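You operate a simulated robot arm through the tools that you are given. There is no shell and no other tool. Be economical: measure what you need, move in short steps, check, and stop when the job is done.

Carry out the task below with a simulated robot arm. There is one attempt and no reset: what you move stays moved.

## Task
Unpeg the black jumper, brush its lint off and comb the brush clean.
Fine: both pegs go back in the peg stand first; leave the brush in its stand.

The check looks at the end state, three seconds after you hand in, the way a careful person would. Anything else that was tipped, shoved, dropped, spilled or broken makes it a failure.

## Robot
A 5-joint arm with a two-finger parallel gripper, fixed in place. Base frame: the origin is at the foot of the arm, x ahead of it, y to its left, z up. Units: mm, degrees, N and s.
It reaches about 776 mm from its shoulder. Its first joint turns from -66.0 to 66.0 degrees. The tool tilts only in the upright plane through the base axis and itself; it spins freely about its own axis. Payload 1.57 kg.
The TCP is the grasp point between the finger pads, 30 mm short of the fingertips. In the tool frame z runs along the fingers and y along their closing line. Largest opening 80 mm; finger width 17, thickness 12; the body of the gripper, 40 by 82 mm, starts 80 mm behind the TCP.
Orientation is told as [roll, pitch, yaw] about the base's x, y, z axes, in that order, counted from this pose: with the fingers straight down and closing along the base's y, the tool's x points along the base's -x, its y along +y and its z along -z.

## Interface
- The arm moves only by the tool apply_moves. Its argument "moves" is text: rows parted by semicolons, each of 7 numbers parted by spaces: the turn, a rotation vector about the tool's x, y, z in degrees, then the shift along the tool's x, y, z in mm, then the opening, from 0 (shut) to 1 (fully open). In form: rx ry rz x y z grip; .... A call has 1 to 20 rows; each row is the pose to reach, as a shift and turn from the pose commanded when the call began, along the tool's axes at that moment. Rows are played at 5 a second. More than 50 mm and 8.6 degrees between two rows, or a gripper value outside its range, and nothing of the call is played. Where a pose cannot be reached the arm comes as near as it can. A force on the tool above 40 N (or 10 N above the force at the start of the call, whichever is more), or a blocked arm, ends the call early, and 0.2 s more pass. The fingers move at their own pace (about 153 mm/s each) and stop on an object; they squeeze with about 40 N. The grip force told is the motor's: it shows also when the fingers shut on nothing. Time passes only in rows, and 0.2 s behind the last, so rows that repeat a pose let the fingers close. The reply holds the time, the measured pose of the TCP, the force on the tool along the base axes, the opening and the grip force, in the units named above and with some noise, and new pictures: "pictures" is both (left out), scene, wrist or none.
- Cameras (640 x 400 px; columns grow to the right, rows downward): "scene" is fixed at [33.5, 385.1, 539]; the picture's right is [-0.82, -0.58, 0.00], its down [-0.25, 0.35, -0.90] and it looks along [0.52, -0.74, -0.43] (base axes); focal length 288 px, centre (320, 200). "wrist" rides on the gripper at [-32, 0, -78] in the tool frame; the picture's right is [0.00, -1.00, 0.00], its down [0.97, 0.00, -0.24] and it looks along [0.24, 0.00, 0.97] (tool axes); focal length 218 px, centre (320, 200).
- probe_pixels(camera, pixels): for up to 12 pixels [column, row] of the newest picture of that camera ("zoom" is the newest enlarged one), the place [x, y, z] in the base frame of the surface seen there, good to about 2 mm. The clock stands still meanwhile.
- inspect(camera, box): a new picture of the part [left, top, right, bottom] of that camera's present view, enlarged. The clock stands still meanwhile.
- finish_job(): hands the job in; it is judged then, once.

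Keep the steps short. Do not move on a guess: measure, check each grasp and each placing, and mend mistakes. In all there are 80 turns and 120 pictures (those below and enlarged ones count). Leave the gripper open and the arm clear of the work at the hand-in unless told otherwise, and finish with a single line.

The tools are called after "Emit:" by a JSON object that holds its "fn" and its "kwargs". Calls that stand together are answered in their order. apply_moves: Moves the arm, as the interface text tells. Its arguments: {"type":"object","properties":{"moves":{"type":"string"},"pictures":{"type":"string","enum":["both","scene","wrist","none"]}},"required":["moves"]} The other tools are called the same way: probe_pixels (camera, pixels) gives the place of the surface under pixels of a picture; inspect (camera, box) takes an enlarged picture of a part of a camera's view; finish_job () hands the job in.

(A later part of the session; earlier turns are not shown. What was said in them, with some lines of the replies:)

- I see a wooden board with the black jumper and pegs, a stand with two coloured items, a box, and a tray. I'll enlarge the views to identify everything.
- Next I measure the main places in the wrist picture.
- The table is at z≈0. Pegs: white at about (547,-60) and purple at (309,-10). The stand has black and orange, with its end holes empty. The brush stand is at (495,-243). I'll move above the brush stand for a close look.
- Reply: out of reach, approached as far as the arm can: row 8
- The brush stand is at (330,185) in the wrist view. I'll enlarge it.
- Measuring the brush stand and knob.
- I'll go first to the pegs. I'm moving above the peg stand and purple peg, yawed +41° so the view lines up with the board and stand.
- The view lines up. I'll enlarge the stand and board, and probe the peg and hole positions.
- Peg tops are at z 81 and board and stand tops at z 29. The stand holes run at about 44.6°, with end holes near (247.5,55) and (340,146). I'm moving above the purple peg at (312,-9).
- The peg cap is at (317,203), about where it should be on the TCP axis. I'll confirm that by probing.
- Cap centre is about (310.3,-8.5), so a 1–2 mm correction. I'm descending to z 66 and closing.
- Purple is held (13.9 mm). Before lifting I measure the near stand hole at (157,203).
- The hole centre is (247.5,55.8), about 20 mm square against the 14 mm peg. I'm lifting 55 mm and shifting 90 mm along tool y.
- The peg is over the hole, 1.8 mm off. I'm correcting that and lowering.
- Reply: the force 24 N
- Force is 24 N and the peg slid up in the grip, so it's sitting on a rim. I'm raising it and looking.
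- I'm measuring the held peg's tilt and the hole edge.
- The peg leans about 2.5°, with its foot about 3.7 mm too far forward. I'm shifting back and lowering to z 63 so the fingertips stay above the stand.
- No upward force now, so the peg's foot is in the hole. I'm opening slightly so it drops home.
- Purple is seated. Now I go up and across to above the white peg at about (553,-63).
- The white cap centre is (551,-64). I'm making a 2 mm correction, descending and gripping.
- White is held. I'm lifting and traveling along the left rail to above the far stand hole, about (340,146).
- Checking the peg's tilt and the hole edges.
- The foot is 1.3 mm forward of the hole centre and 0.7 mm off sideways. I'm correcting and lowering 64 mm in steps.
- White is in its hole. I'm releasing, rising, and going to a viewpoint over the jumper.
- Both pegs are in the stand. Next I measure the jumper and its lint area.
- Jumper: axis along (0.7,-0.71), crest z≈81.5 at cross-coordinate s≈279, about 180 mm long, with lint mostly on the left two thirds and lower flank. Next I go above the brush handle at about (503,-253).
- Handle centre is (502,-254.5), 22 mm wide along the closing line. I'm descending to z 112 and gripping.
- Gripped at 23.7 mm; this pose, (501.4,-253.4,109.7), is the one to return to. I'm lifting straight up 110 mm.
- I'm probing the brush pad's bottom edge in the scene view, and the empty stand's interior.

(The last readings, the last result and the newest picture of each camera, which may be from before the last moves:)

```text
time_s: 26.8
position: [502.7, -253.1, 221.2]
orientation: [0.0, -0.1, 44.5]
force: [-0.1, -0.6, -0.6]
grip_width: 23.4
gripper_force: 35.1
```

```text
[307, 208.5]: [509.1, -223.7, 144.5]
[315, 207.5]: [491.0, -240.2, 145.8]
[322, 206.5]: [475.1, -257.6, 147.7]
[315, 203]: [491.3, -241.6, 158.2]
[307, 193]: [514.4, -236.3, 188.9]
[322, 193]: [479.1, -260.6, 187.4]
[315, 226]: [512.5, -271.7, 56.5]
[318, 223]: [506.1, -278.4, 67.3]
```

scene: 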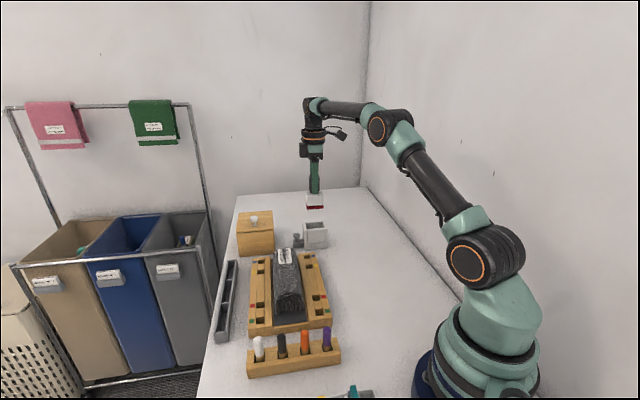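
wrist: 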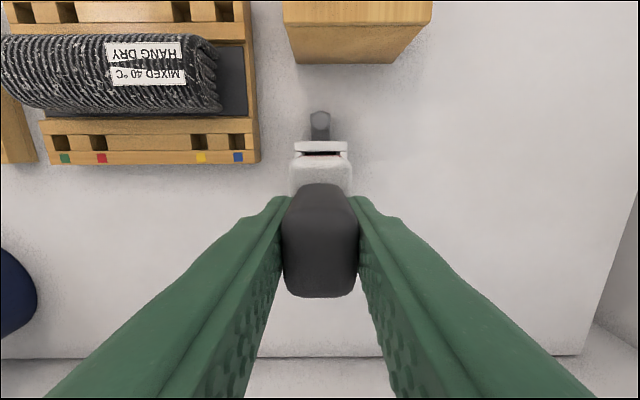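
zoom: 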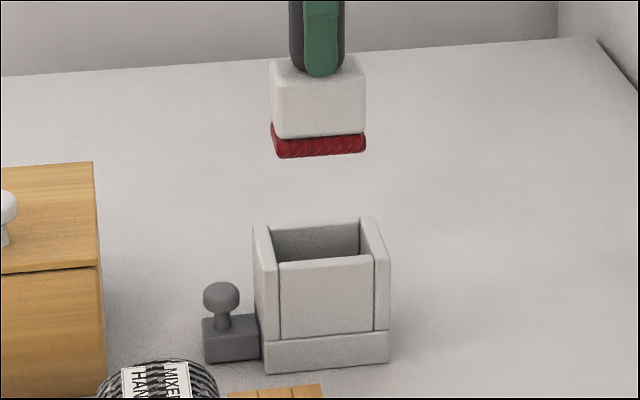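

The pad bottom is 79 mm below the TCP and the pad is about 35×52 mm, its long side across the jumper. I'm moving above the jumper's right end with the pad about 14 mm clear.

Emit:
{"fn": "apply_moves", "kwargs": {"moves": "0 0 0 -25 30 0 0; 0 0 0 -50 60 0 0; 0 0 0 -77 92 0 0; 0 0 0 -103 122 0 0; 0 0 0 -103 122 25 0; 0 0 0 -103 122 46 0; 0 0 0 -103 122 46 0", "pictures": "both"}}

Emit:
{"fn": "inspect", "kwargs": {"camera": "scene", "box": [235, 200, 345, 330]}}

```text
time_s: 28.4
position: [491.3, -95.0, 176.0]
orientation: [0.0, 0.0, 44.7]
force: [0.3, 0.4, -0.9]
grip_width: 23.5
gripper_force: 35.7
```

scene: 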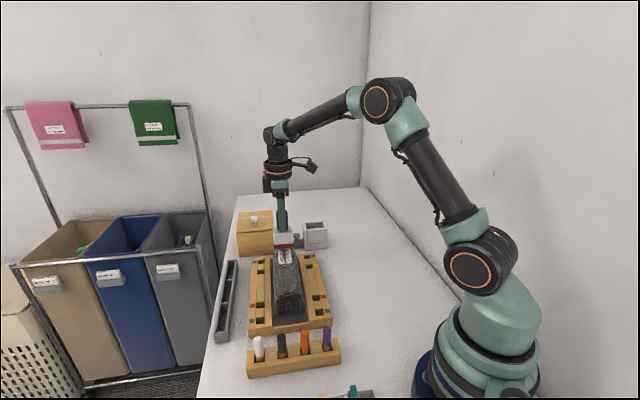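
wrist: 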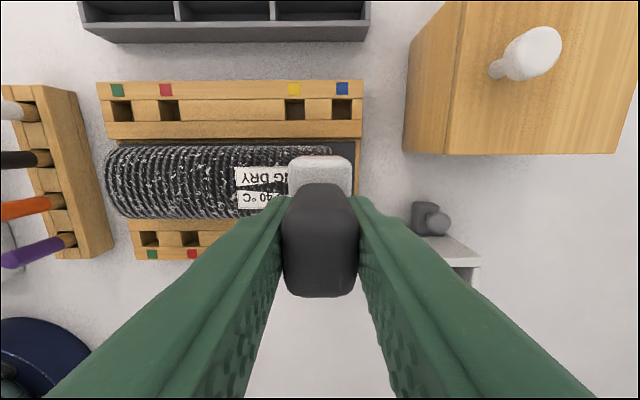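

```text
3.08 times, centred on (290, 265) of scene
```

zoom: 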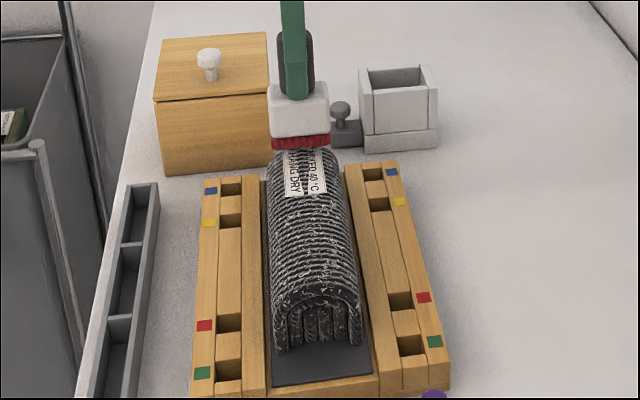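

The brush is centred over the crest. I'm lowering to z 160 and reading the force.

Emit:
{"fn": "apply_moves", "kwargs": {"moves": "0 0 0 0 0 8 0; 0 0 0 0 0 13 0; 0 0 0 0 0 16 0; 0 0 0 0 0 16 0", "pictures": "none"}}

```text
time_s: 29.3
position: [490.9, -95.4, 163.4]
orientation: [-0.2, 0.0, 44.6]
force: [-2.2, 1.4, 4.4]
grip_width: 23.4
gripper_force: 35.8
stopped in row 4: the force on the tool passed its limit (the readings are from after the stop); the commanded pose is now the measured one
```

Contact at z≈163 with 4 N. I'm stroking slowly along the crest at this height, toward the left end.

Emit:
{"fn": "apply_moves", "kwargs": {"moves": "0 0 0 0 12 0 0; 0 0 0 0 24 0 0; 0 0 0 0 36 0 0; 0 0 0 0 48 0 0; 0 0 0 0 60 0 0; 0 0 0 0 72 0 0; 0 0 0 0 84 0 0; 0 0 0 0 96 0 0", "pictures": "scene"}}

Emit:
{"fn": "inspect", "kwargs": {"camera": "scene", "box": [235, 220, 345, 330]}}

```text
time_s: 31.1
position: [423.8, -26.0, 162.5]
orientation: [-0.4, -0.4, 44.5]
force: [6.1, -7.1, 14.0]
grip_width: 23.4
gripper_force: 35.3
```

scene: 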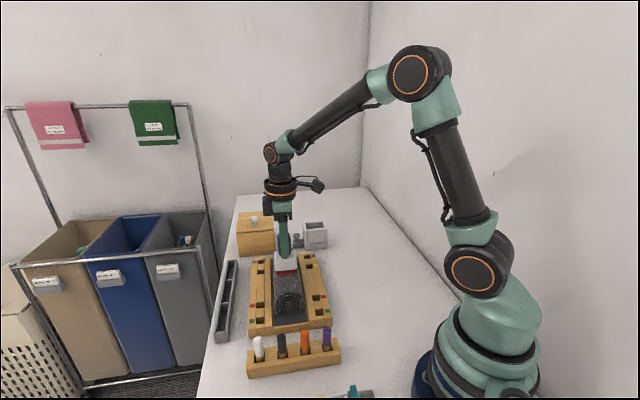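

```text
3.64 times, centred on (290, 275) of scene
```

zoom: 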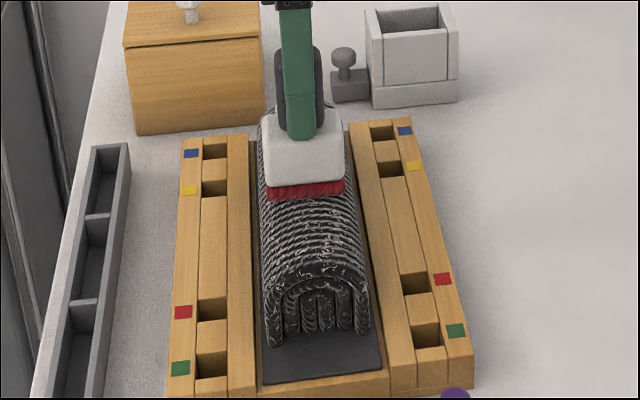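

The stroke works at 14 N down, and the jumper stays put. Continuing to the left end.

Emit:
{"fn": "apply_moves", "kwargs": {"moves": "0 0 0 0 12 -0.3 0; 0 0 0 0 24 -0.5 0; 0 0 0 0 36 -0.5 0; 0 0 0 0 48 -0.5 0; 0 0 0 0 60 -0.5 0; 0 0 0 0 70 -0.5 0; 0 0 0 0 80 -0.5 0; 0 0 0 0 80 -20 0; 0 0 0 0 100 -60 0", "pictures": "both"}}

Emit:
{"fn": "inspect", "kwargs": {"camera": "scene", "box": [235, 220, 345, 330]}}

```text
time_s: 33.1
position: [351.2, 45.0, 221.2]
orientation: [-0.1, -0.1, 44.7]
force: [-0.6, 0.1, -1.2]
grip_width: 23.4
gripper_force: 35.7
```

scene: 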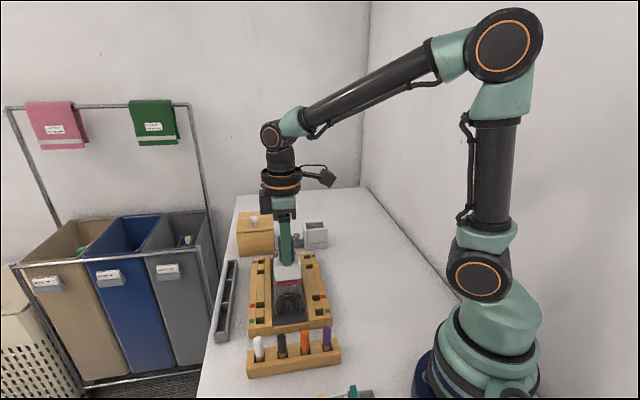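
wrist: 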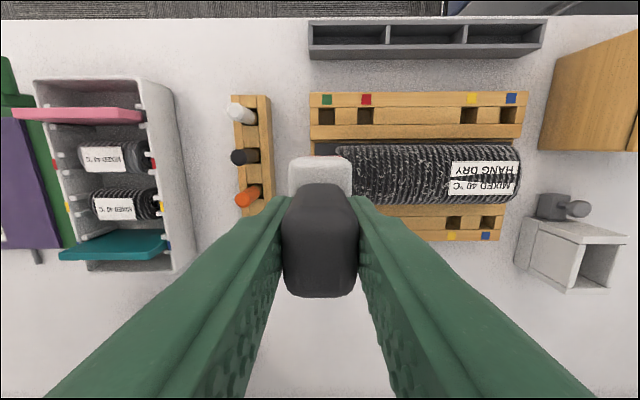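

```text
3.64 times, centred on (290, 275) of scene
```

zoom: 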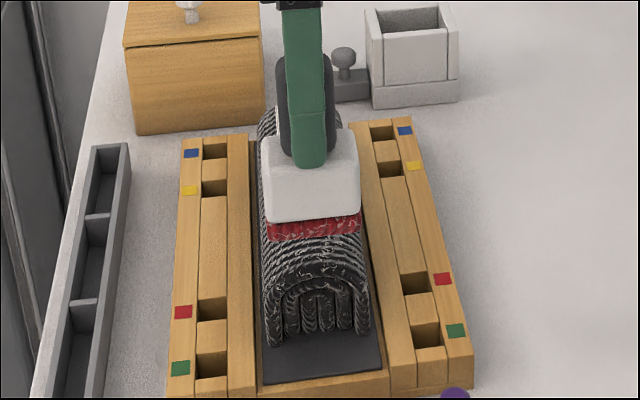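

The red pad now shows lint. I'll look closely at the jumper in the wrist view.

Emit:
{"fn": "inspect", "kwargs": {"camera": "wrist", "box": [310, 120, 530, 240]}}

```text
2.91 times, centred on (420, 180) of wrist
```

zoom: 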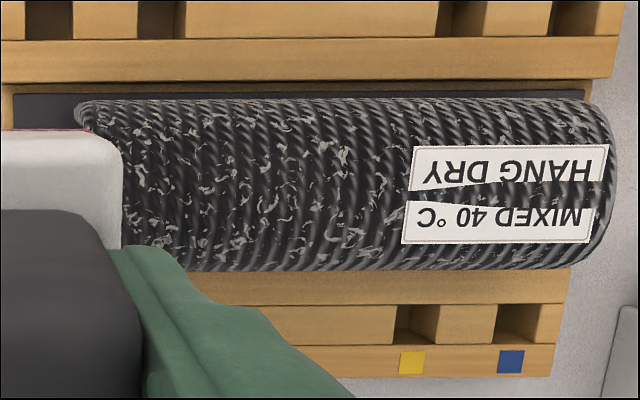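

Lint on the crest looks only slightly reduced. I'll try a stroke the other way, left to right, in case nap direction matters.

Emit:
{"fn": "apply_moves", "kwargs": {"moves": "0 0 0 0 -31 35 0; 0 0 0 0 -31 52 0; 0 0 0 0 -34 57 0; 0 0 0 0 -46 58 0; 0 0 0 0 -58 58 0; 0 0 0 0 -70 58 0; 0 0 0 0 -82 58 0; 0 0 0 0 -94 58 0; 0 0 0 0 -106 58 0; 0 0 0 0 -118 58 0; 0 0 0 0 -130 58 0; 0 0 0 0 -142 58 0; 0 0 0 0 -154 58 0; 0 0 0 0 -166 58 0; 0 0 0 0 -178 58 0; 0 0 0 0 -190 58 0; 0 0 0 0 -202 58 0", "pictures": "wrist"}}

Emit:
{"fn": "inspect", "kwargs": {"camera": "scene", "box": [235, 220, 345, 330]}}

```text
time_s: 36.7
position: [497.0, -99.3, 164.7]
orientation: [-0.2, -0.2, 44.6]
force: [0.5, 1.0, -1.2]
grip_width: 23.2
gripper_force: 35.7
```

wrist: 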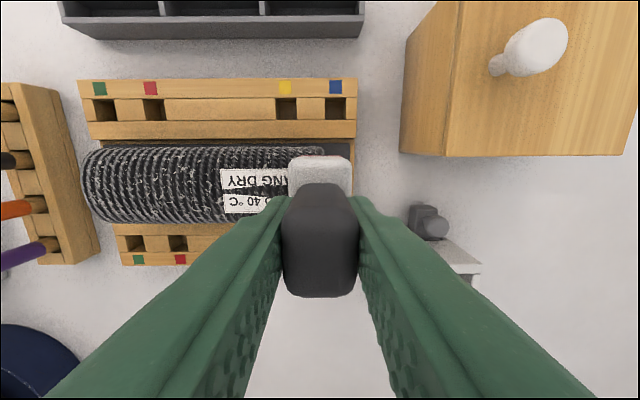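

```text
3.64 times, centred on (290, 275) of scene
```

zoom: 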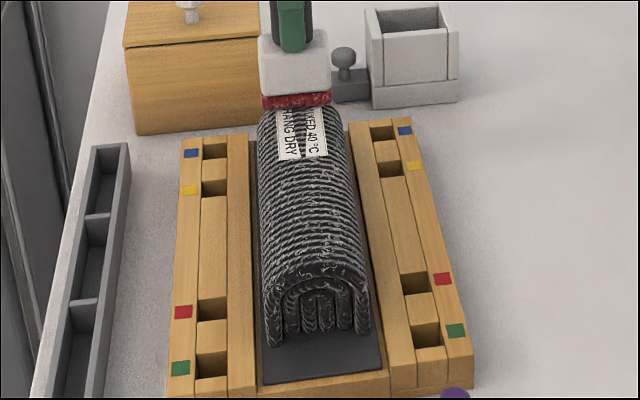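

Emit:
{"fn": "inspect", "kwargs": {"camera": "wrist", "box": [70, 130, 290, 240]}}

Emit:
{"fn": "inspect", "kwargs": {"camera": "scene", "box": [265, 245, 315, 320]}}

```text
2.91 times, centred on (180, 185) of wrist
```

zoom: 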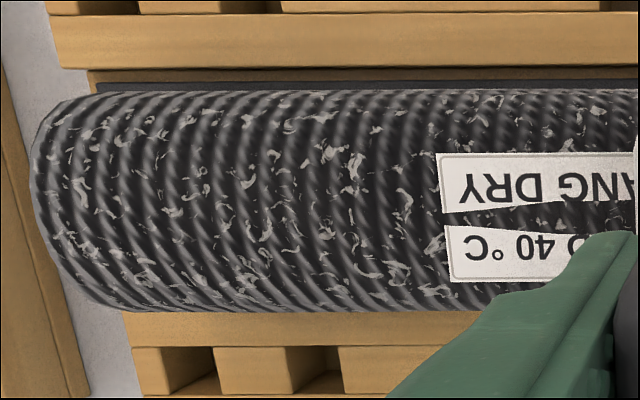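

```text
5.33 times, centred on (290, 282) of scene
```

zoom: 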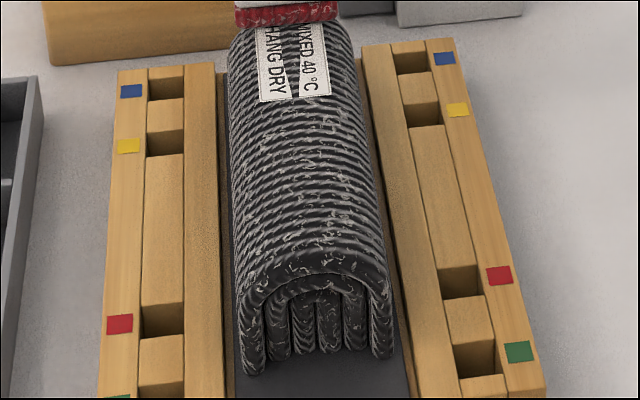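

Lint is thinning a bit. I'm doing another leftward stroke with slightly more pressure and watching the force midway.

Emit:
{"fn": "apply_moves", "kwargs": {"moves": "0 0 0 0.5 8 1 0; 0 0 0 0.5 18 2 0; 0 0 0 0.5 30 2.7 0; 0 0 0 0.5 42 2.7 0; 0 0 0 0.5 54 2.7 0; 0 0 0 0.5 66 2.7 0; 0 0 0 0.5 78 2.7 0; 0 0 0 0.5 90 2.7 0; 0 0 0 0.5 100 2.7 0", "pictures": "none"}}

```text
time_s: 38.7
position: [425.4, -28.4, 163.4]
orientation: [-0.4, -0.4, 44.5]
force: [7.1, -9.5, 18.5]
grip_width: 23.6
gripper_force: 35.6
```

Emit:
{"fn": "apply_moves", "kwargs": {"moves": "0 0 0 0 12 0 0; 0 0 0 0 24 0 0; 0 0 0 0 36 0 0; 0 0 0 0 48 0 0; 0 0 0 0 60 0 0; 0 0 0 0 72 0 0; 0 0 0 0 84 0 0; 0 0 0 0 84 -20 0; 0 0 0 0 110 -60 0; 0 0 0 0 110 -60 0", "pictures": "wrist"}}

Emit:
{"fn": "inspect", "kwargs": {"camera": "wrist", "box": [310, 120, 530, 240]}}

Emit:
{"fn": "inspect", "kwargs": {"camera": "scene", "box": [260, 235, 320, 325]}}

```text
time_s: 40.9
position: [345.9, 48.8, 220.7]
orientation: [-0.1, -0.1, 44.6]
force: [0.5, 0.5, -1.4]
grip_width: 23.6
gripper_force: 35.4
```

wrist: 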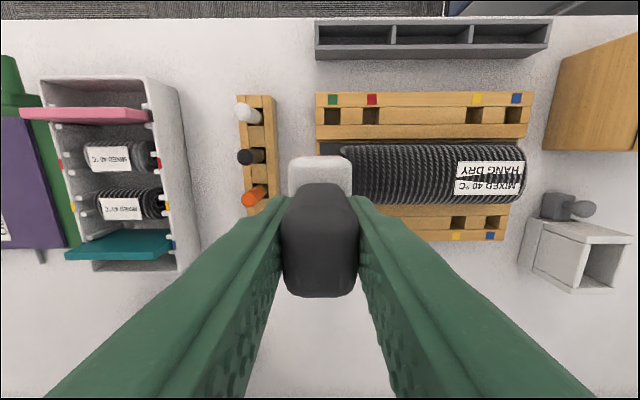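

```text
2.91 times, centred on (420, 180) of wrist
```

zoom: 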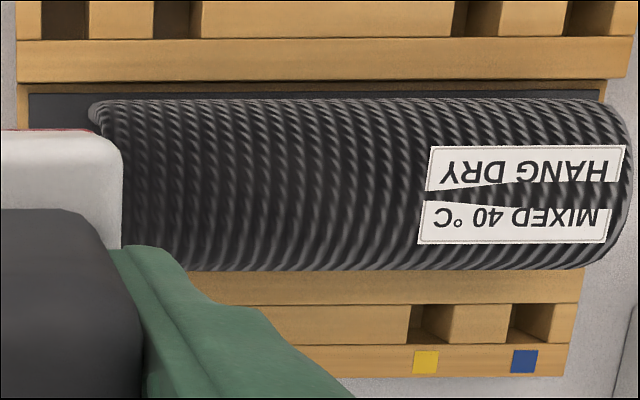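

```text
4.44 times, centred on (290, 280) of scene
```

zoom: 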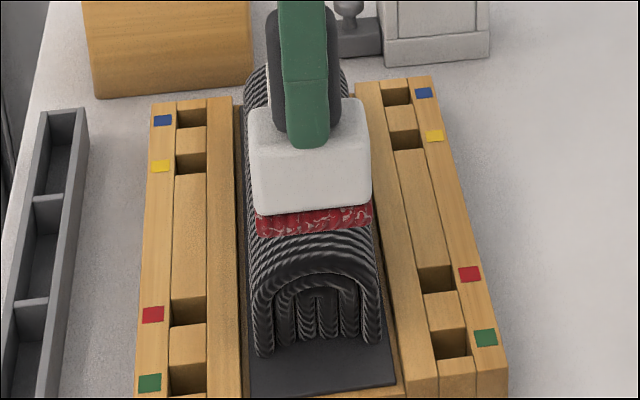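

The jumper is completely clean and the pad is loaded with lint. Now I carry the brush back over its stand.

Emit:
{"fn": "apply_moves", "kwargs": {"moves": "0 0 0 12 -38 0 0; 0 0 0 25 -79 0 0; 0 0 0 38 -120 0 0; 0 0 0 51 -161 0 0; 0 0 0 63 -202 0 0; 0 0 0 76 -243 0 0; 0 0 0 89 -284 0 0; 0 0 0 101.4 -324.3 0 0; 0 0 0 101.4 -324.3 30 0; 0 0 0 101.4 -324.3 30 0", "pictures": "wrist"}}

Emit:
{"fn": "inspect", "kwargs": {"camera": "scene", "box": [280, 165, 350, 255]}}

Emit:
{"fn": "inspect", "kwargs": {"camera": "wrist", "box": [250, 80, 390, 320]}}

```text
time_s: 43.1
position: [502.2, -251.3, 192.5]
orientation: [-0.2, -0.1, 44.6]
force: [-0.3, 0.4, -1.1]
grip_width: 23.5
gripper_force: 35.5
```

wrist: 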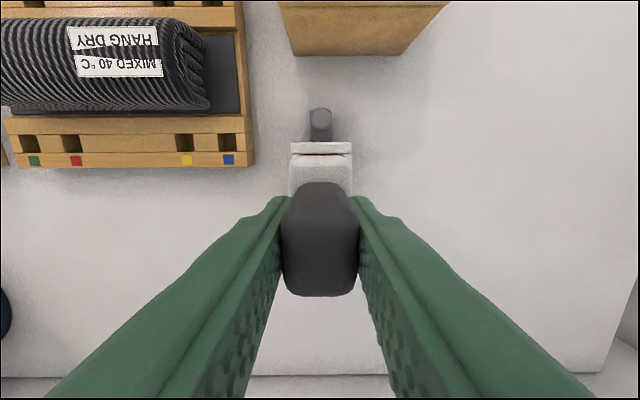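

```text
4.44 times, centred on (315, 210) of scene
```

zoom: 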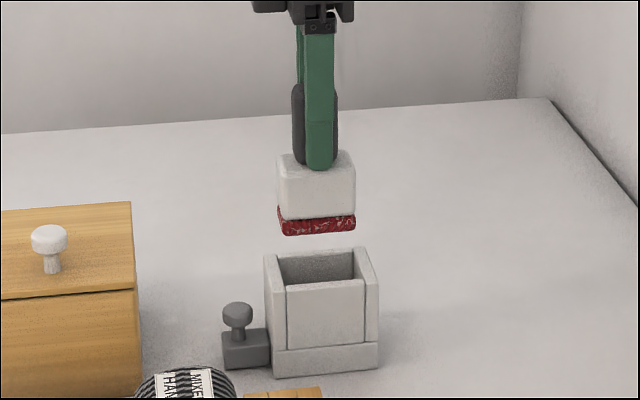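

```text
1.67 times, centred on (320, 200) of wrist
```

zoom: 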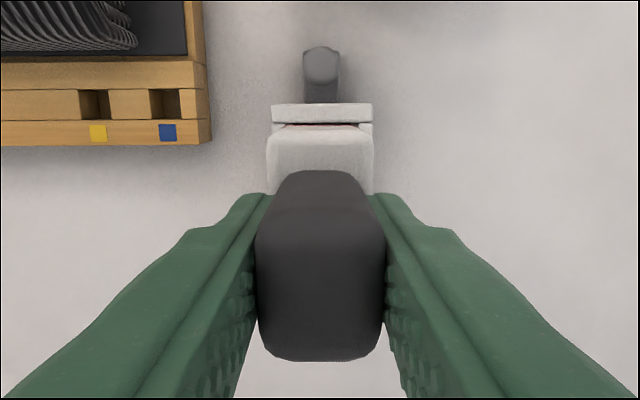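

I'm checking alignment by probing the stand wall and brush body.

Emit:
{"fn": "probe_pixels", "kwargs": {"camera": "zoom", "pixels": [[322, 113], [322, 106], [275, 114], [368, 114], [322, 140], [274, 160], [368, 160], [322, 132]]}}

Emit:
{"fn": "probe_pixels", "kwargs": {"camera": "scene", "pixels": [[307, 213], [315, 213], [322, 212], [307, 203], [322, 203], [315, 208]]}}

```text
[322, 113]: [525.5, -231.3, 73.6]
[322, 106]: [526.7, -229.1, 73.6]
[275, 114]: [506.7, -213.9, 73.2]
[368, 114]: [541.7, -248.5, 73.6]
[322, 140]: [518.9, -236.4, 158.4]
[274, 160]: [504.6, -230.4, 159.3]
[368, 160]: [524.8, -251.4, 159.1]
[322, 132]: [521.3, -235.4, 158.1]
```

```text
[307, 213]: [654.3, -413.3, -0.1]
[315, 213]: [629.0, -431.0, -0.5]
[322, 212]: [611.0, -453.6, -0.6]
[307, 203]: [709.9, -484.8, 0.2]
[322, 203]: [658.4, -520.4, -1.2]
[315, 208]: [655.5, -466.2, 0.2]
```

Emit:
{"fn": "inspect", "kwargs": {"camera": "wrist", "box": [280, 130, 360, 190]}}

```text
6.67 times, centred on (320, 160) of wrist
```

zoom: 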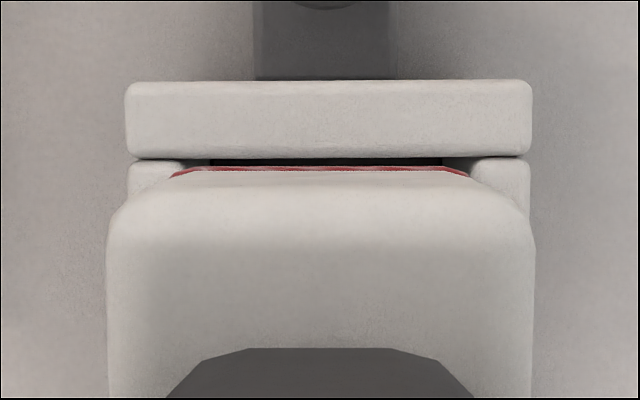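

Emit:
{"fn": "probe_pixels", "kwargs": {"camera": "zoom", "pixels": [[320, 154], [320, 169], [320, 174], [320, 182], [320, 200], [200, 169], [440, 169], [320, 84]]}}

```text
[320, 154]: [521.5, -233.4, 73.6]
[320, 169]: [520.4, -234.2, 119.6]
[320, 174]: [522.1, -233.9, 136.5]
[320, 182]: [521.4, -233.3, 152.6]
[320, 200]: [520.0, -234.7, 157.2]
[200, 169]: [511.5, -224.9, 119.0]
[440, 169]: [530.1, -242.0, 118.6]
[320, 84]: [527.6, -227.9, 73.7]
```

The brush front face is level with the pocket's inner wall, so it needs to come back 2 mm. I'm shifting and lowering slowly into the stand.

Emit:
{"fn": "apply_moves", "kwargs": {"moves": "0 0 0 2 0 0 0; 0 0 0 2.1 0 20 0; 0 0 0 2.1 0 35 0; 0 0 0 2.1 0 45 0; 0 0 0 2.1 0 52 0; 0 0 0 2.1 0 58 0; 0 0 0 2.1 0 64 0; 0 0 0 2.1 0 70 0; 0 0 0 2.1 0 76 0; 0 0 0 2.1 0 80 0", "pictures": "wrist"}}

Emit:
{"fn": "inspect", "kwargs": {"camera": "scene", "box": [280, 165, 350, 255]}}

```text
time_s: 45.3
position: [501.4, -254.3, 112.2]
orientation: [-0.3, -0.1, 44.6]
force: [-0.3, 0.5, -0.6]
grip_width: 23.5
gripper_force: 35.8
```

wrist: 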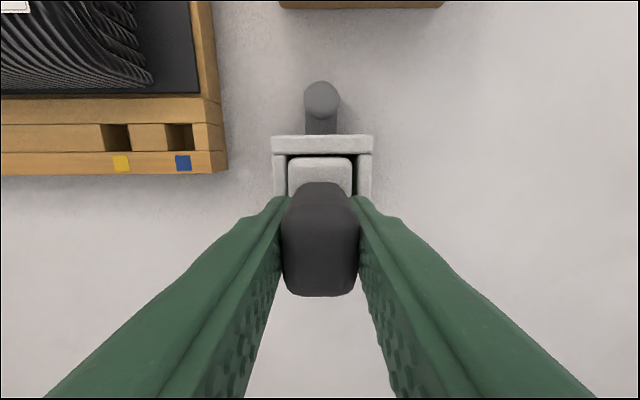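

```text
4.44 times, centred on (315, 210) of scene
```

zoom: 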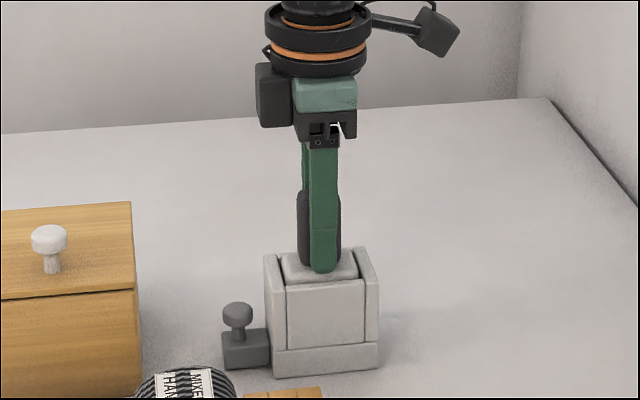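

The brush is in with no force. I'm lowering the last 2 mm, releasing and rising.

Emit:
{"fn": "apply_moves", "kwargs": {"moves": "0 0 0 0 0 1 0; 0 0 0 0 0 2 0; 0 0 0 0 0 2 0.5; 0 0 0 0 0 2 0.5; 0 0 0 0 0 -30 0.7; 0 0 0 0 0 -60 0.7; 0 0 0 -20 0 -60 0.7; 0 0 0 -20 0 -60 0.7", "pictures": "both"}}

Emit:
{"fn": "inspect", "kwargs": {"camera": "wrist", "box": [270, 110, 370, 260]}}

```text
time_s: 47.1
position: [516.1, -238.9, 172.5]
orientation: [-0.3, -0.1, 44.6]
force: [-1.1, -0.7, -0.5]
grip_width: 56.0
gripper_force: 0.0
```

scene: 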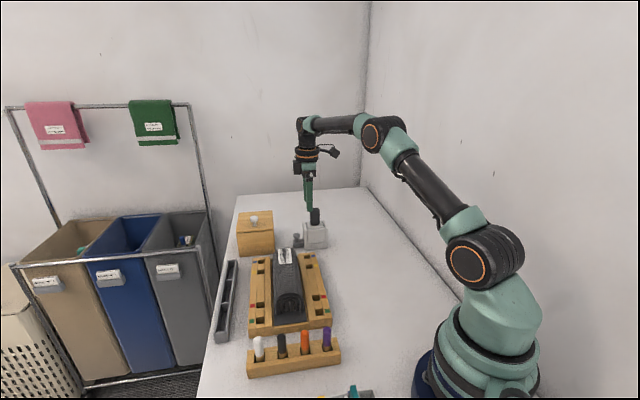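
wrist: 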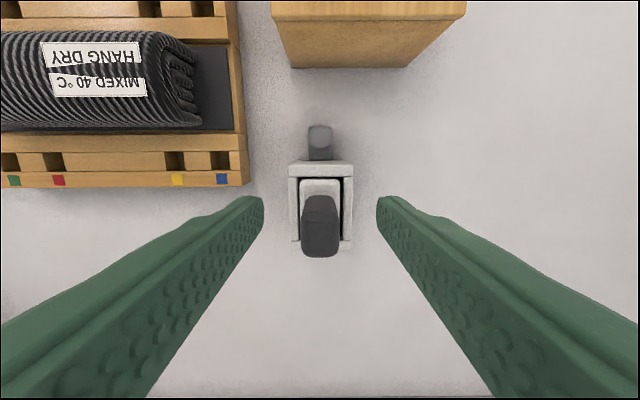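

```text
2.67 times, centred on (320, 185) of wrist
```

zoom: 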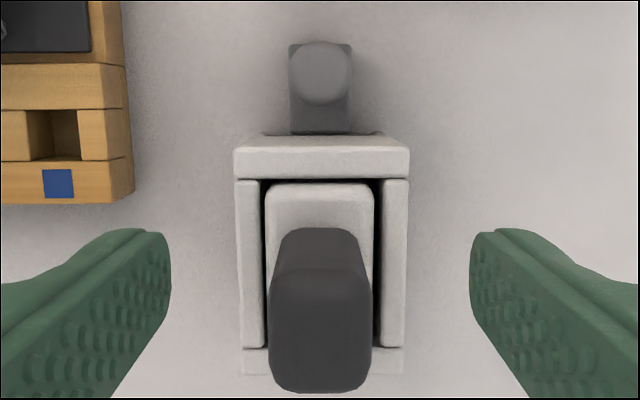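

I'm looking closely at the knob and where its block meets the stand.

Emit:
{"fn": "inspect", "kwargs": {"camera": "wrist", "box": [290, 115, 350, 175]}}

Emit:
{"fn": "probe_pixels", "kwargs": {"camera": "zoom", "pixels": [[320, 110], [277, 105], [375, 105], [325, 65], [325, 150], [325, 225], [325, 60], [275, 200], [385, 200], [250, 262], [400, 262], [400, 248]]}}

Emit:
{"fn": "inspect", "kwargs": {"camera": "scene", "box": [285, 205, 335, 255]}}

```text
6.67 times, centred on (320, 145) of wrist
```

zoom: 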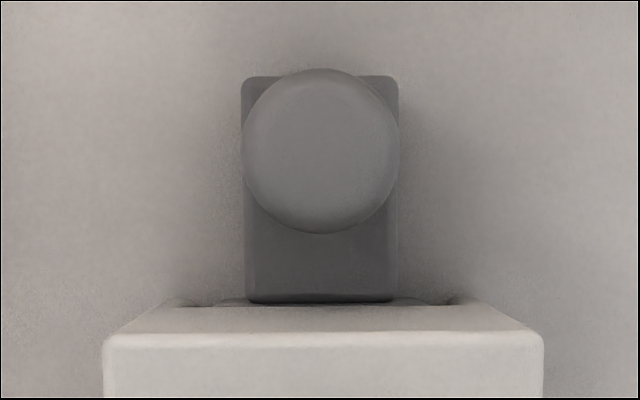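

```text
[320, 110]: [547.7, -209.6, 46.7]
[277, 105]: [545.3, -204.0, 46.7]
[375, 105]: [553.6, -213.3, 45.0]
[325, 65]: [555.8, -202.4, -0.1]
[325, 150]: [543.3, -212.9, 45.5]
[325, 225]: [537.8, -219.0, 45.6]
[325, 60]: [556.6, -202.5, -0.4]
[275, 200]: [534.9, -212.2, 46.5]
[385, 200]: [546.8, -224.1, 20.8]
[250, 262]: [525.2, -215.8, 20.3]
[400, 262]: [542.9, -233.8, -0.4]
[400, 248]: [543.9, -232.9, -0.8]
```

```text
8.00 times, centred on (310, 230) of scene
```

zoom: 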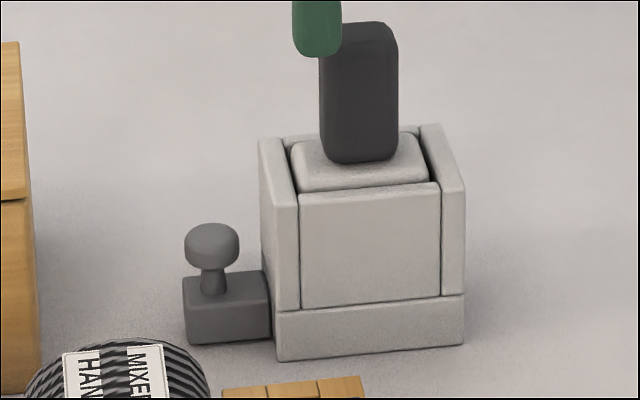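

The knob is about 20 mm across, centred at (543.7,-212.8), z 33–47, on a sliding block that leads to a slot in the stand. I'm going over it and descending to grip.

Emit:
{"fn": "apply_moves", "kwargs": {"moves": "0 0 0 -38 -0.8 0 0.6; 0 0 0 -38 -0.8 45 0.6; 0 0 0 -38 -0.8 80 0.6; 0 0 0 -38 -0.8 80 0.6", "pictures": "wrist"}}

Emit:
{"fn": "inspect", "kwargs": {"camera": "wrist", "box": [250, 150, 390, 290]}}

```text
time_s: 48.1
position: [544.0, -213.3, 93.7]
orientation: [-0.2, 0.0, 44.7]
force: [0.4, -0.1, 0.1]
grip_width: 48.1
gripper_force: 0.2
```

wrist: 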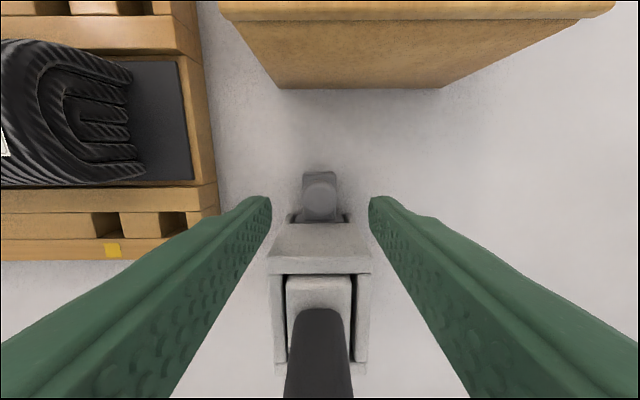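

```text
2.86 times, centred on (320, 220) of wrist
```

zoom: 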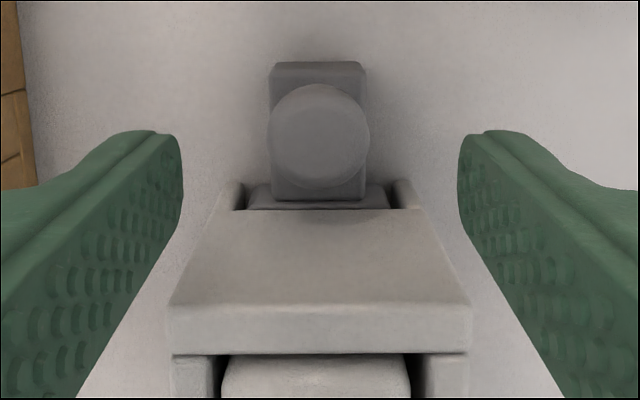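

There's a comb slider in the slot behind the block. I'm descending to z 54.5 and gripping the knob.

Emit:
{"fn": "apply_moves", "kwargs": {"moves": "0 0 0 0 0 25 0.6; 0 0 0 0 0 39 0.6; 0 0 0 0 0 39 0; 0 0 0 0 0 39 0; 0 0 0 0 0 39 0", "pictures": "wrist"}}

```text
time_s: 49.3
position: [544.2, -213.9, 53.8]
orientation: [-0.1, -0.1, 44.6]
force: [1.2, -0.9, -2.3]
grip_width: 20.7
gripper_force: 34.1
```

wrist: 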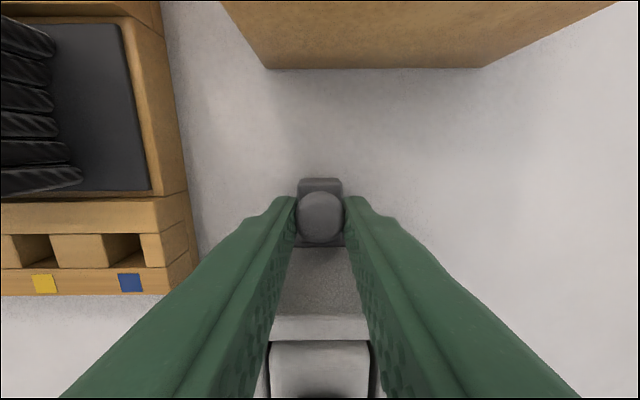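

The knob is gripped at 20.7 mm. I'm pulling gently outward, 15 mm to start.

Emit:
{"fn": "apply_moves", "kwargs": {"moves": "0 0 0 -4 0 0 0; 0 0 0 -8 0 0 0; 0 0 0 -12 0 0 0; 0 0 0 -15 0 0 0", "pictures": "wrist"}}

Emit:
{"fn": "inspect", "kwargs": {"camera": "scene", "box": [265, 195, 345, 255]}}

```text
time_s: 50.3
position: [554.0, -202.5, 53.5]
orientation: [-0.2, -0.1, 44.5]
force: [1.7, -1.3, -2.7]
grip_width: 20.8
gripper_force: 34.2
```

wrist: 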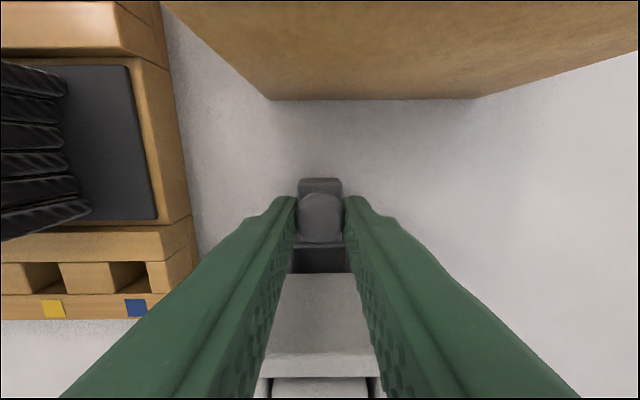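

```text
6.67 times, centred on (305, 225) of scene
```

zoom: 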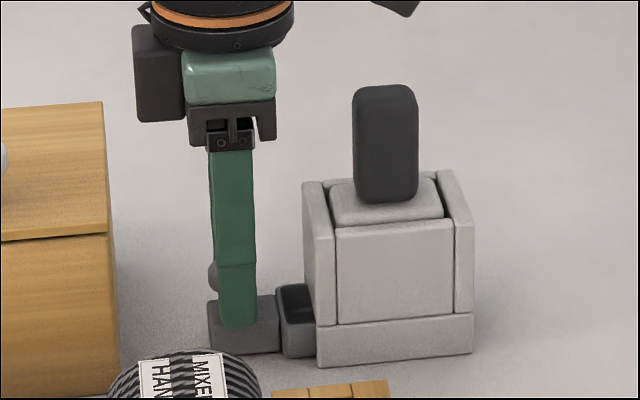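

It slides freely: a small tray/comb drawer. I'm pulling on to 38 mm total, watching the force.

Emit:
{"fn": "apply_moves", "kwargs": {"moves": "0 0 0 -5 0 0 0; 0 0 0 -10 0 0 0; 0 0 0 -15 0 0 0; 0 0 0 -20 0 0 0; 0 0 0 -24 0 0 0", "pictures": "wrist"}}

Emit:
{"fn": "inspect", "kwargs": {"camera": "scene", "box": [265, 195, 345, 255]}}

```text
time_s: 51.5
position: [570.6, -185.7, 53.0]
orientation: [-0.1, -0.1, 44.6]
force: [-4.1, 4.0, 0.6]
grip_width: 20.5
gripper_force: 34.5
```

wrist: 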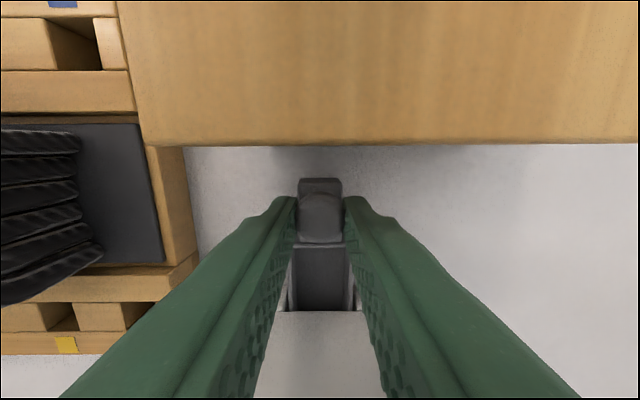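

```text
6.67 times, centred on (305, 225) of scene
```

zoom: 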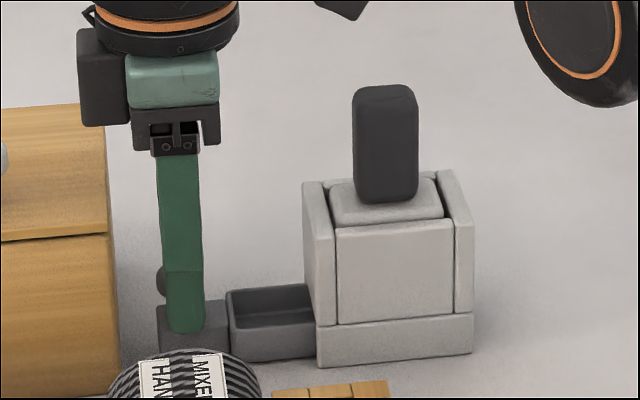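

The drawer is out about 38 mm with an empty tray and low force. I'm pushing it back in.

Emit:
{"fn": "apply_moves", "kwargs": {"moves": "0 0 0 6 0 0 0; 0 0 0 12 0 0 0; 0 0 0 18 0 0 0; 0 0 0 24 0 0 0; 0 0 0 30 0 0 0; 0 0 0 35 0 0 0; 0 0 0 38 0 0 0; 0 0 0 39 0 0 0", "pictures": "wrist"}}

Emit:
{"fn": "inspect", "kwargs": {"camera": "scene", "box": [265, 195, 345, 255]}}

```text
time_s: 53.3
position: [543.6, -213.8, 53.0]
orientation: [-0.2, -0.1, 44.5]
force: [-3.2, 2.6, -0.3]
grip_width: 20.5
gripper_force: 34.1
```

wrist: 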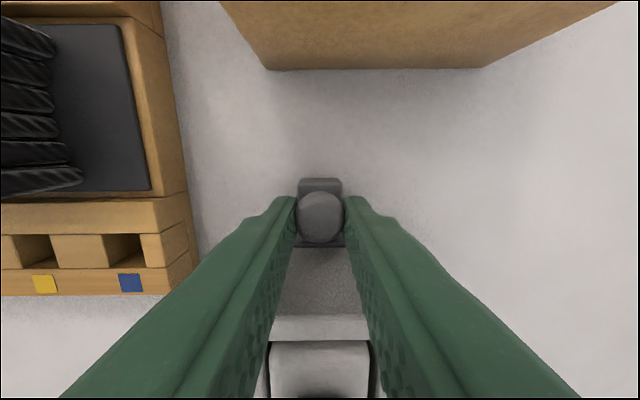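

```text
6.67 times, centred on (305, 225) of scene
```

zoom: 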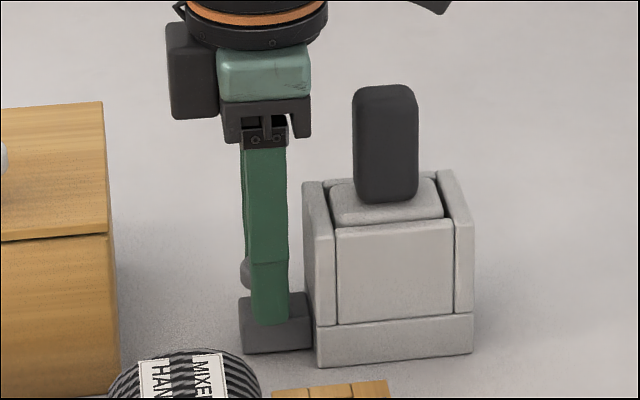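

Drawer shut. I'll pull it out again to see whether lint fell into the tray.

Emit:
{"fn": "apply_moves", "kwargs": {"moves": "0 0 0 -6 0 0 0; 0 0 0 -12 0 0 0; 0 0 0 -18 0 0 0; 0 0 0 -24 0 0 0; 0 0 0 -30 0 0 0; 0 0 0 -36 0 0 0; 0 0 0 -40 0 0 0", "pictures": "none"}}

Emit:
{"fn": "inspect", "kwargs": {"camera": "scene", "box": [265, 205, 325, 255]}}

```text
time_s: 54.9
position: [571.0, -185.2, 53.4]
orientation: [-0.1, -0.1, 44.6]
force: [-7.8, 7.5, -0.4]
grip_width: 20.7
gripper_force: 34.3
```

```text
8.00 times, centred on (295, 230) of scene
```

zoom: 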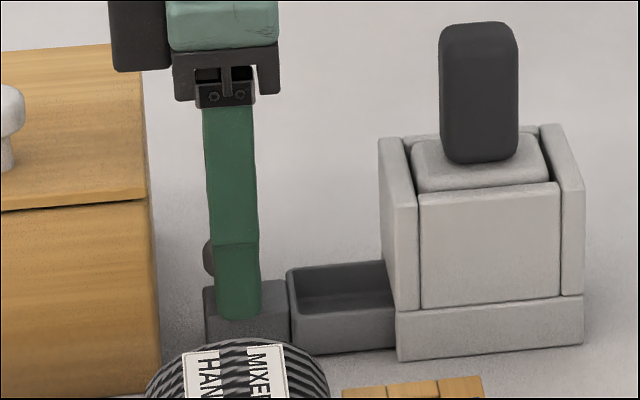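

The tray is empty. I'm closing the drawer and releasing, then I'll lift the brush to check the pad and the pocket.

Emit:
{"fn": "apply_moves", "kwargs": {"moves": "0 0 0 6 -0.5 0 0; 0 0 0 12 -0.5 0 0; 0 0 0 18 -0.5 0 0; 0 0 0 24 -0.5 0 0; 0 0 0 30 -0.5 0 0; 0 0 0 36 -0.5 0 0; 0 0 0 40 -0.5 0 0; 0 0 0 40 -0.5 0 0; 0 0 0 40 -0.5 0 0.5; 0 0 0 40 -0.5 0 0.5; 0 0 0 40 -0.5 -40 0.7; 0 0 0 40 -0.5 -85 0.7; 0 0 0 60 -0.5 -105 0.7; 0 0 0 100 0 -105 0.7; 0 0 0 100 0 -105 0.7", "pictures": "wrist"}}

Emit:
{"fn": "inspect", "kwargs": {"camera": "wrist", "box": [250, 110, 390, 250]}}

```text
time_s: 58.1
position: [498.6, -257.4, 158.0]
orientation: [-0.2, -0.1, 44.5]
force: [-0.3, -0.6, 0.2]
grip_width: 55.9
gripper_force: 0.0
```

wrist: 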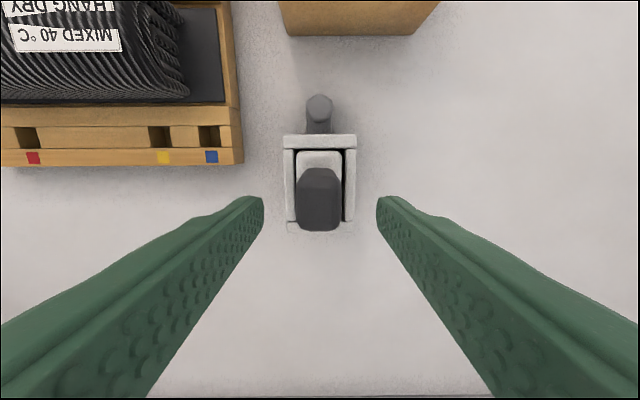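

```text
2.86 times, centred on (320, 180) of wrist
```

zoom: 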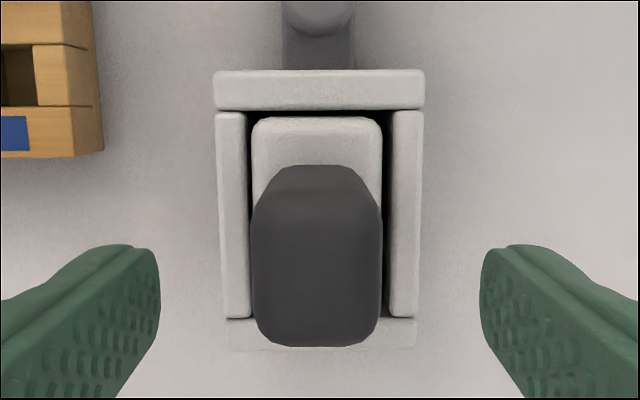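

Brush still in place. I'm regripping it and lifting to inspect.

Emit:
{"fn": "apply_moves", "kwargs": {"moves": "0 0 0 -4 0.3 0 0.7; 0 0 0 -4 0.3 30 0.6; 0 0 0 -4 0.3 47.5 0.6; 0 0 0 -4 0.3 47.5 0; 0 0 0 -4 0.3 47.5 0; 0 0 0 -4 0.3 47.5 0; 0 0 0 -4 0.3 30 0; 0 0 0 -4 0.3 0 0; 0 0 0 -4 0.3 -40 0; 0 0 0 -4 0.3 -60 0; 0 0 0 -4 0.3 -60 0", "pictures": "both"}}

Emit:
{"fn": "inspect", "kwargs": {"camera": "scene", "box": [280, 165, 350, 255]}}

```text
time_s: 60.5
position: [502.8, -251.1, 218.3]
orientation: [-0.1, -0.1, 44.6]
force: [0.1, 0.3, -1.2]
grip_width: 23.3
gripper_force: 36.1
```

scene: 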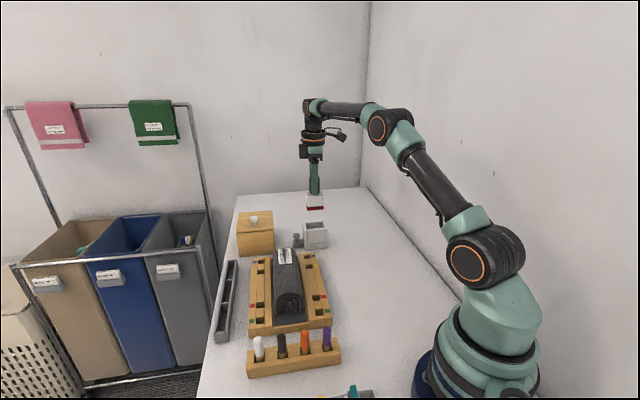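
wrist: 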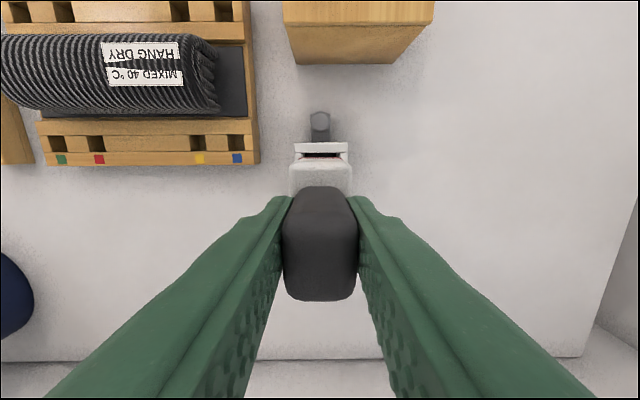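

```text
4.44 times, centred on (315, 210) of scene
```

zoom: 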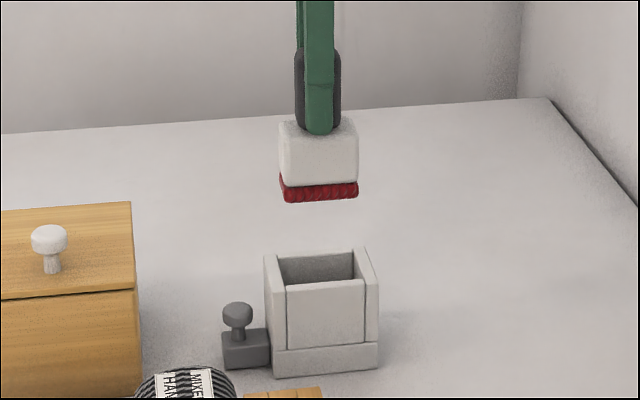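

The pad is clean red. I'll zoom on the alignment before putting it back.

Emit:
{"fn": "inspect", "kwargs": {"camera": "scene", "box": [300, 185, 330, 215]}}

Emit:
{"fn": "inspect", "kwargs": {"camera": "wrist", "box": [280, 130, 360, 190]}}

Emit:
{"fn": "probe_pixels", "kwargs": {"camera": "zoom", "pixels": [[320, 146], [320, 205], [320, 212], [320, 220], [320, 230], [130, 260], [510, 260], [150, 130], [510, 130]]}}

```text
13.33 times, centred on (315, 200) of scene
```

zoom: 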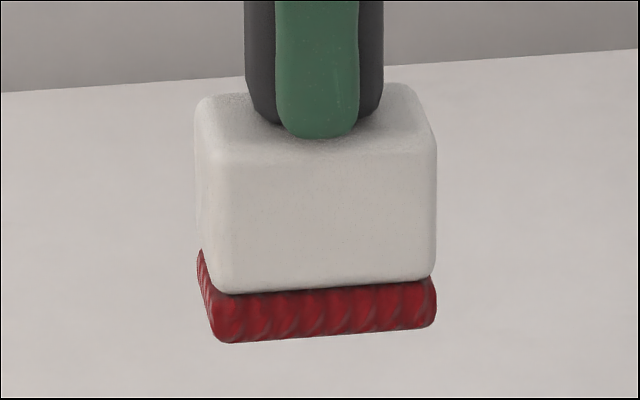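

```text
6.67 times, centred on (320, 160) of wrist
```

zoom: 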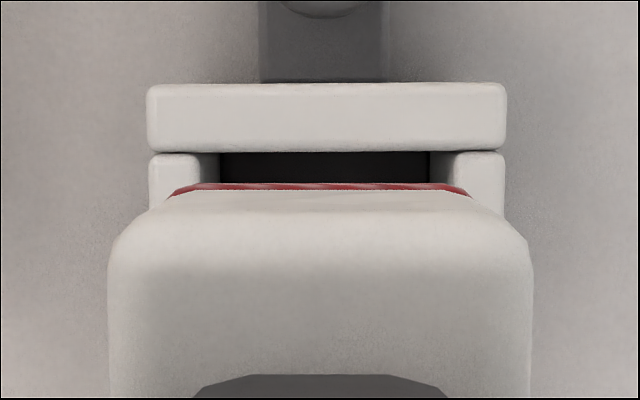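

```text
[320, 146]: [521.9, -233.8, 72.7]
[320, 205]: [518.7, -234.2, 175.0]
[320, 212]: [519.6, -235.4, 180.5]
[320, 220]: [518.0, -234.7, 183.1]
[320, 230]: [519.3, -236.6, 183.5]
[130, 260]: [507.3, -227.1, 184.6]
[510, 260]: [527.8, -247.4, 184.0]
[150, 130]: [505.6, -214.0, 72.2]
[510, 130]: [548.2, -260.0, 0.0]
```

The pad is clean, and the brush is already centred on the pocket within 0.5 mm. Lowering straight down, then releasing and rising clear.

Emit:
{"fn": "apply_moves", "kwargs": {"moves": "0 0 0 0 0 30 0; 0 0 0 0 0 55 0; 0 0 0 0 0 63 0; 0 0 0 0 0 70 0; 0 0 0 0 0 77 0; 0 0 0 0 0 84 0; 0 0 0 0 0 91 0; 0 0 0 0 0 98 0; 0 0 0 0 0 104 0; 0 0 0 0 0 107 0; 0 0 0 0 0 107 0", "pictures": "wrist"}}

Emit:
{"fn": "inspect", "kwargs": {"camera": "scene", "box": [280, 165, 350, 255]}}

```text
time_s: 62.9
position: [501.7, -251.7, 109.7]
orientation: [-0.2, 0.0, 44.6]
force: [-0.7, -0.1, -0.9]
grip_width: 23.4
gripper_force: 36.0
```

wrist: 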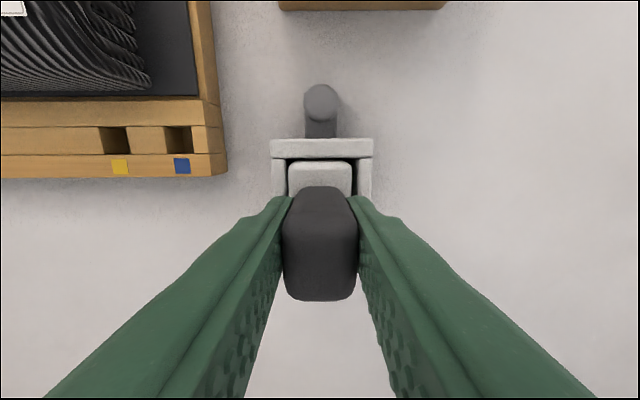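

```text
4.44 times, centred on (315, 210) of scene
```

zoom: 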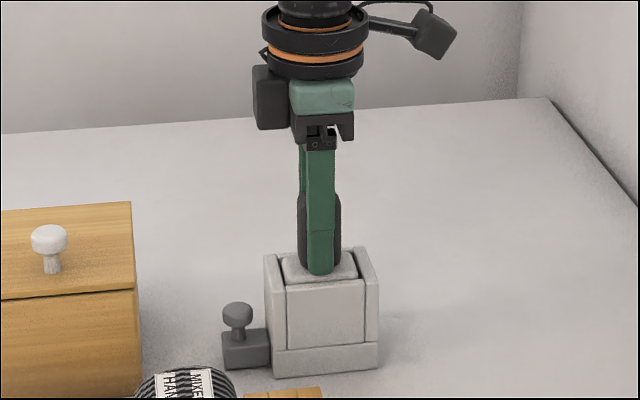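

The brush is seated. I'm opening and rising clear, then checking the whole scene.

Emit:
{"fn": "apply_moves", "kwargs": {"moves": "0 0 0 0 0 0 0.5; 0 0 0 0 0 0 0.5; 0 0 0 0 0 -30 0.7; 0 0 0 0 0 -75 1; 0 0 0 0 0 -115 1; 0 0 0 35 0 -145 1; 0 0 0 70 0 -170 1; 0 0 0 105 0 -190 1; 0 0 0 105 0 -190 1", "pictures": "both"}}

Emit:
{"fn": "inspect", "kwargs": {"camera": "scene", "box": [205, 200, 355, 385]}}

Emit:
{"fn": "inspect", "kwargs": {"camera": "wrist", "box": [60, 0, 380, 200]}}

```text
time_s: 64.9
position: [426.7, -326.8, 302.2]
orientation: [-0.2, -0.1, 44.6]
force: [-0.5, -1.2, 0.2]
grip_width: 80.0
gripper_force: 0.0
```

scene: 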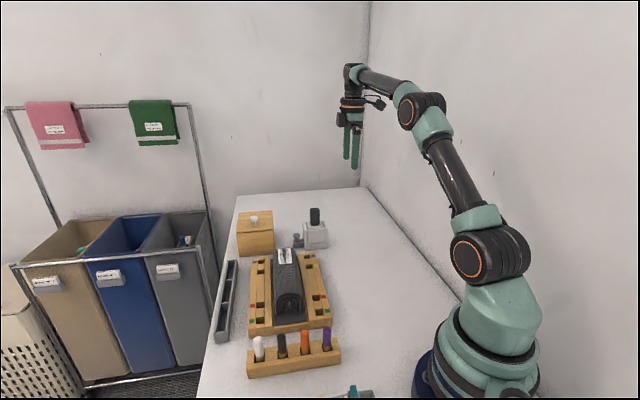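
wrist: 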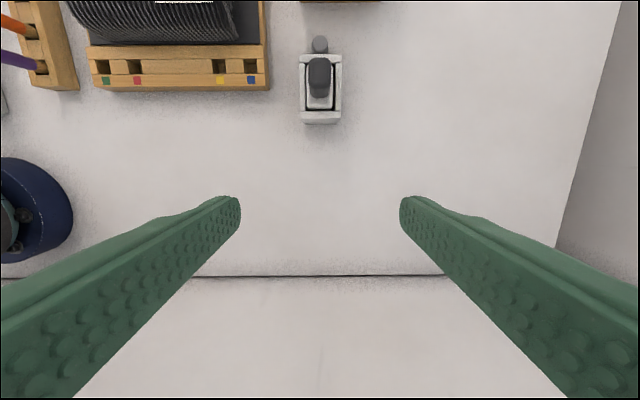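

```text
2.16 times, centred on (280, 292) of scene
```

zoom: 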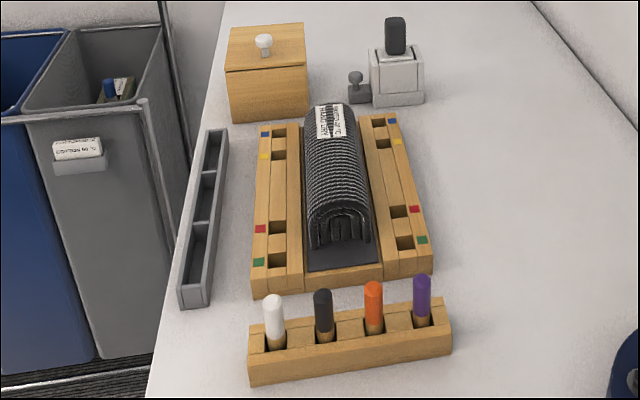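

```text
2.00 times, centred on (220, 100) of wrist
```

zoom: 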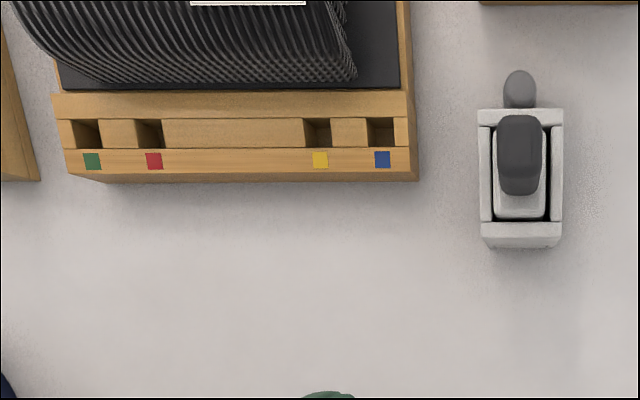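

Pegs are in the stand, the jumper is clean, and the brush is clean in its stand with the drawer shut. The gripper is open and the arm clear, so I'm handing in.

Emit:
{"fn": "finish_job", "kwargs": {}}

```text
The job is handed in.
```

Job handed in: both pegs are in the peg stand, the black jumper is free of lint, and the brush is combed clean and back in its stand.
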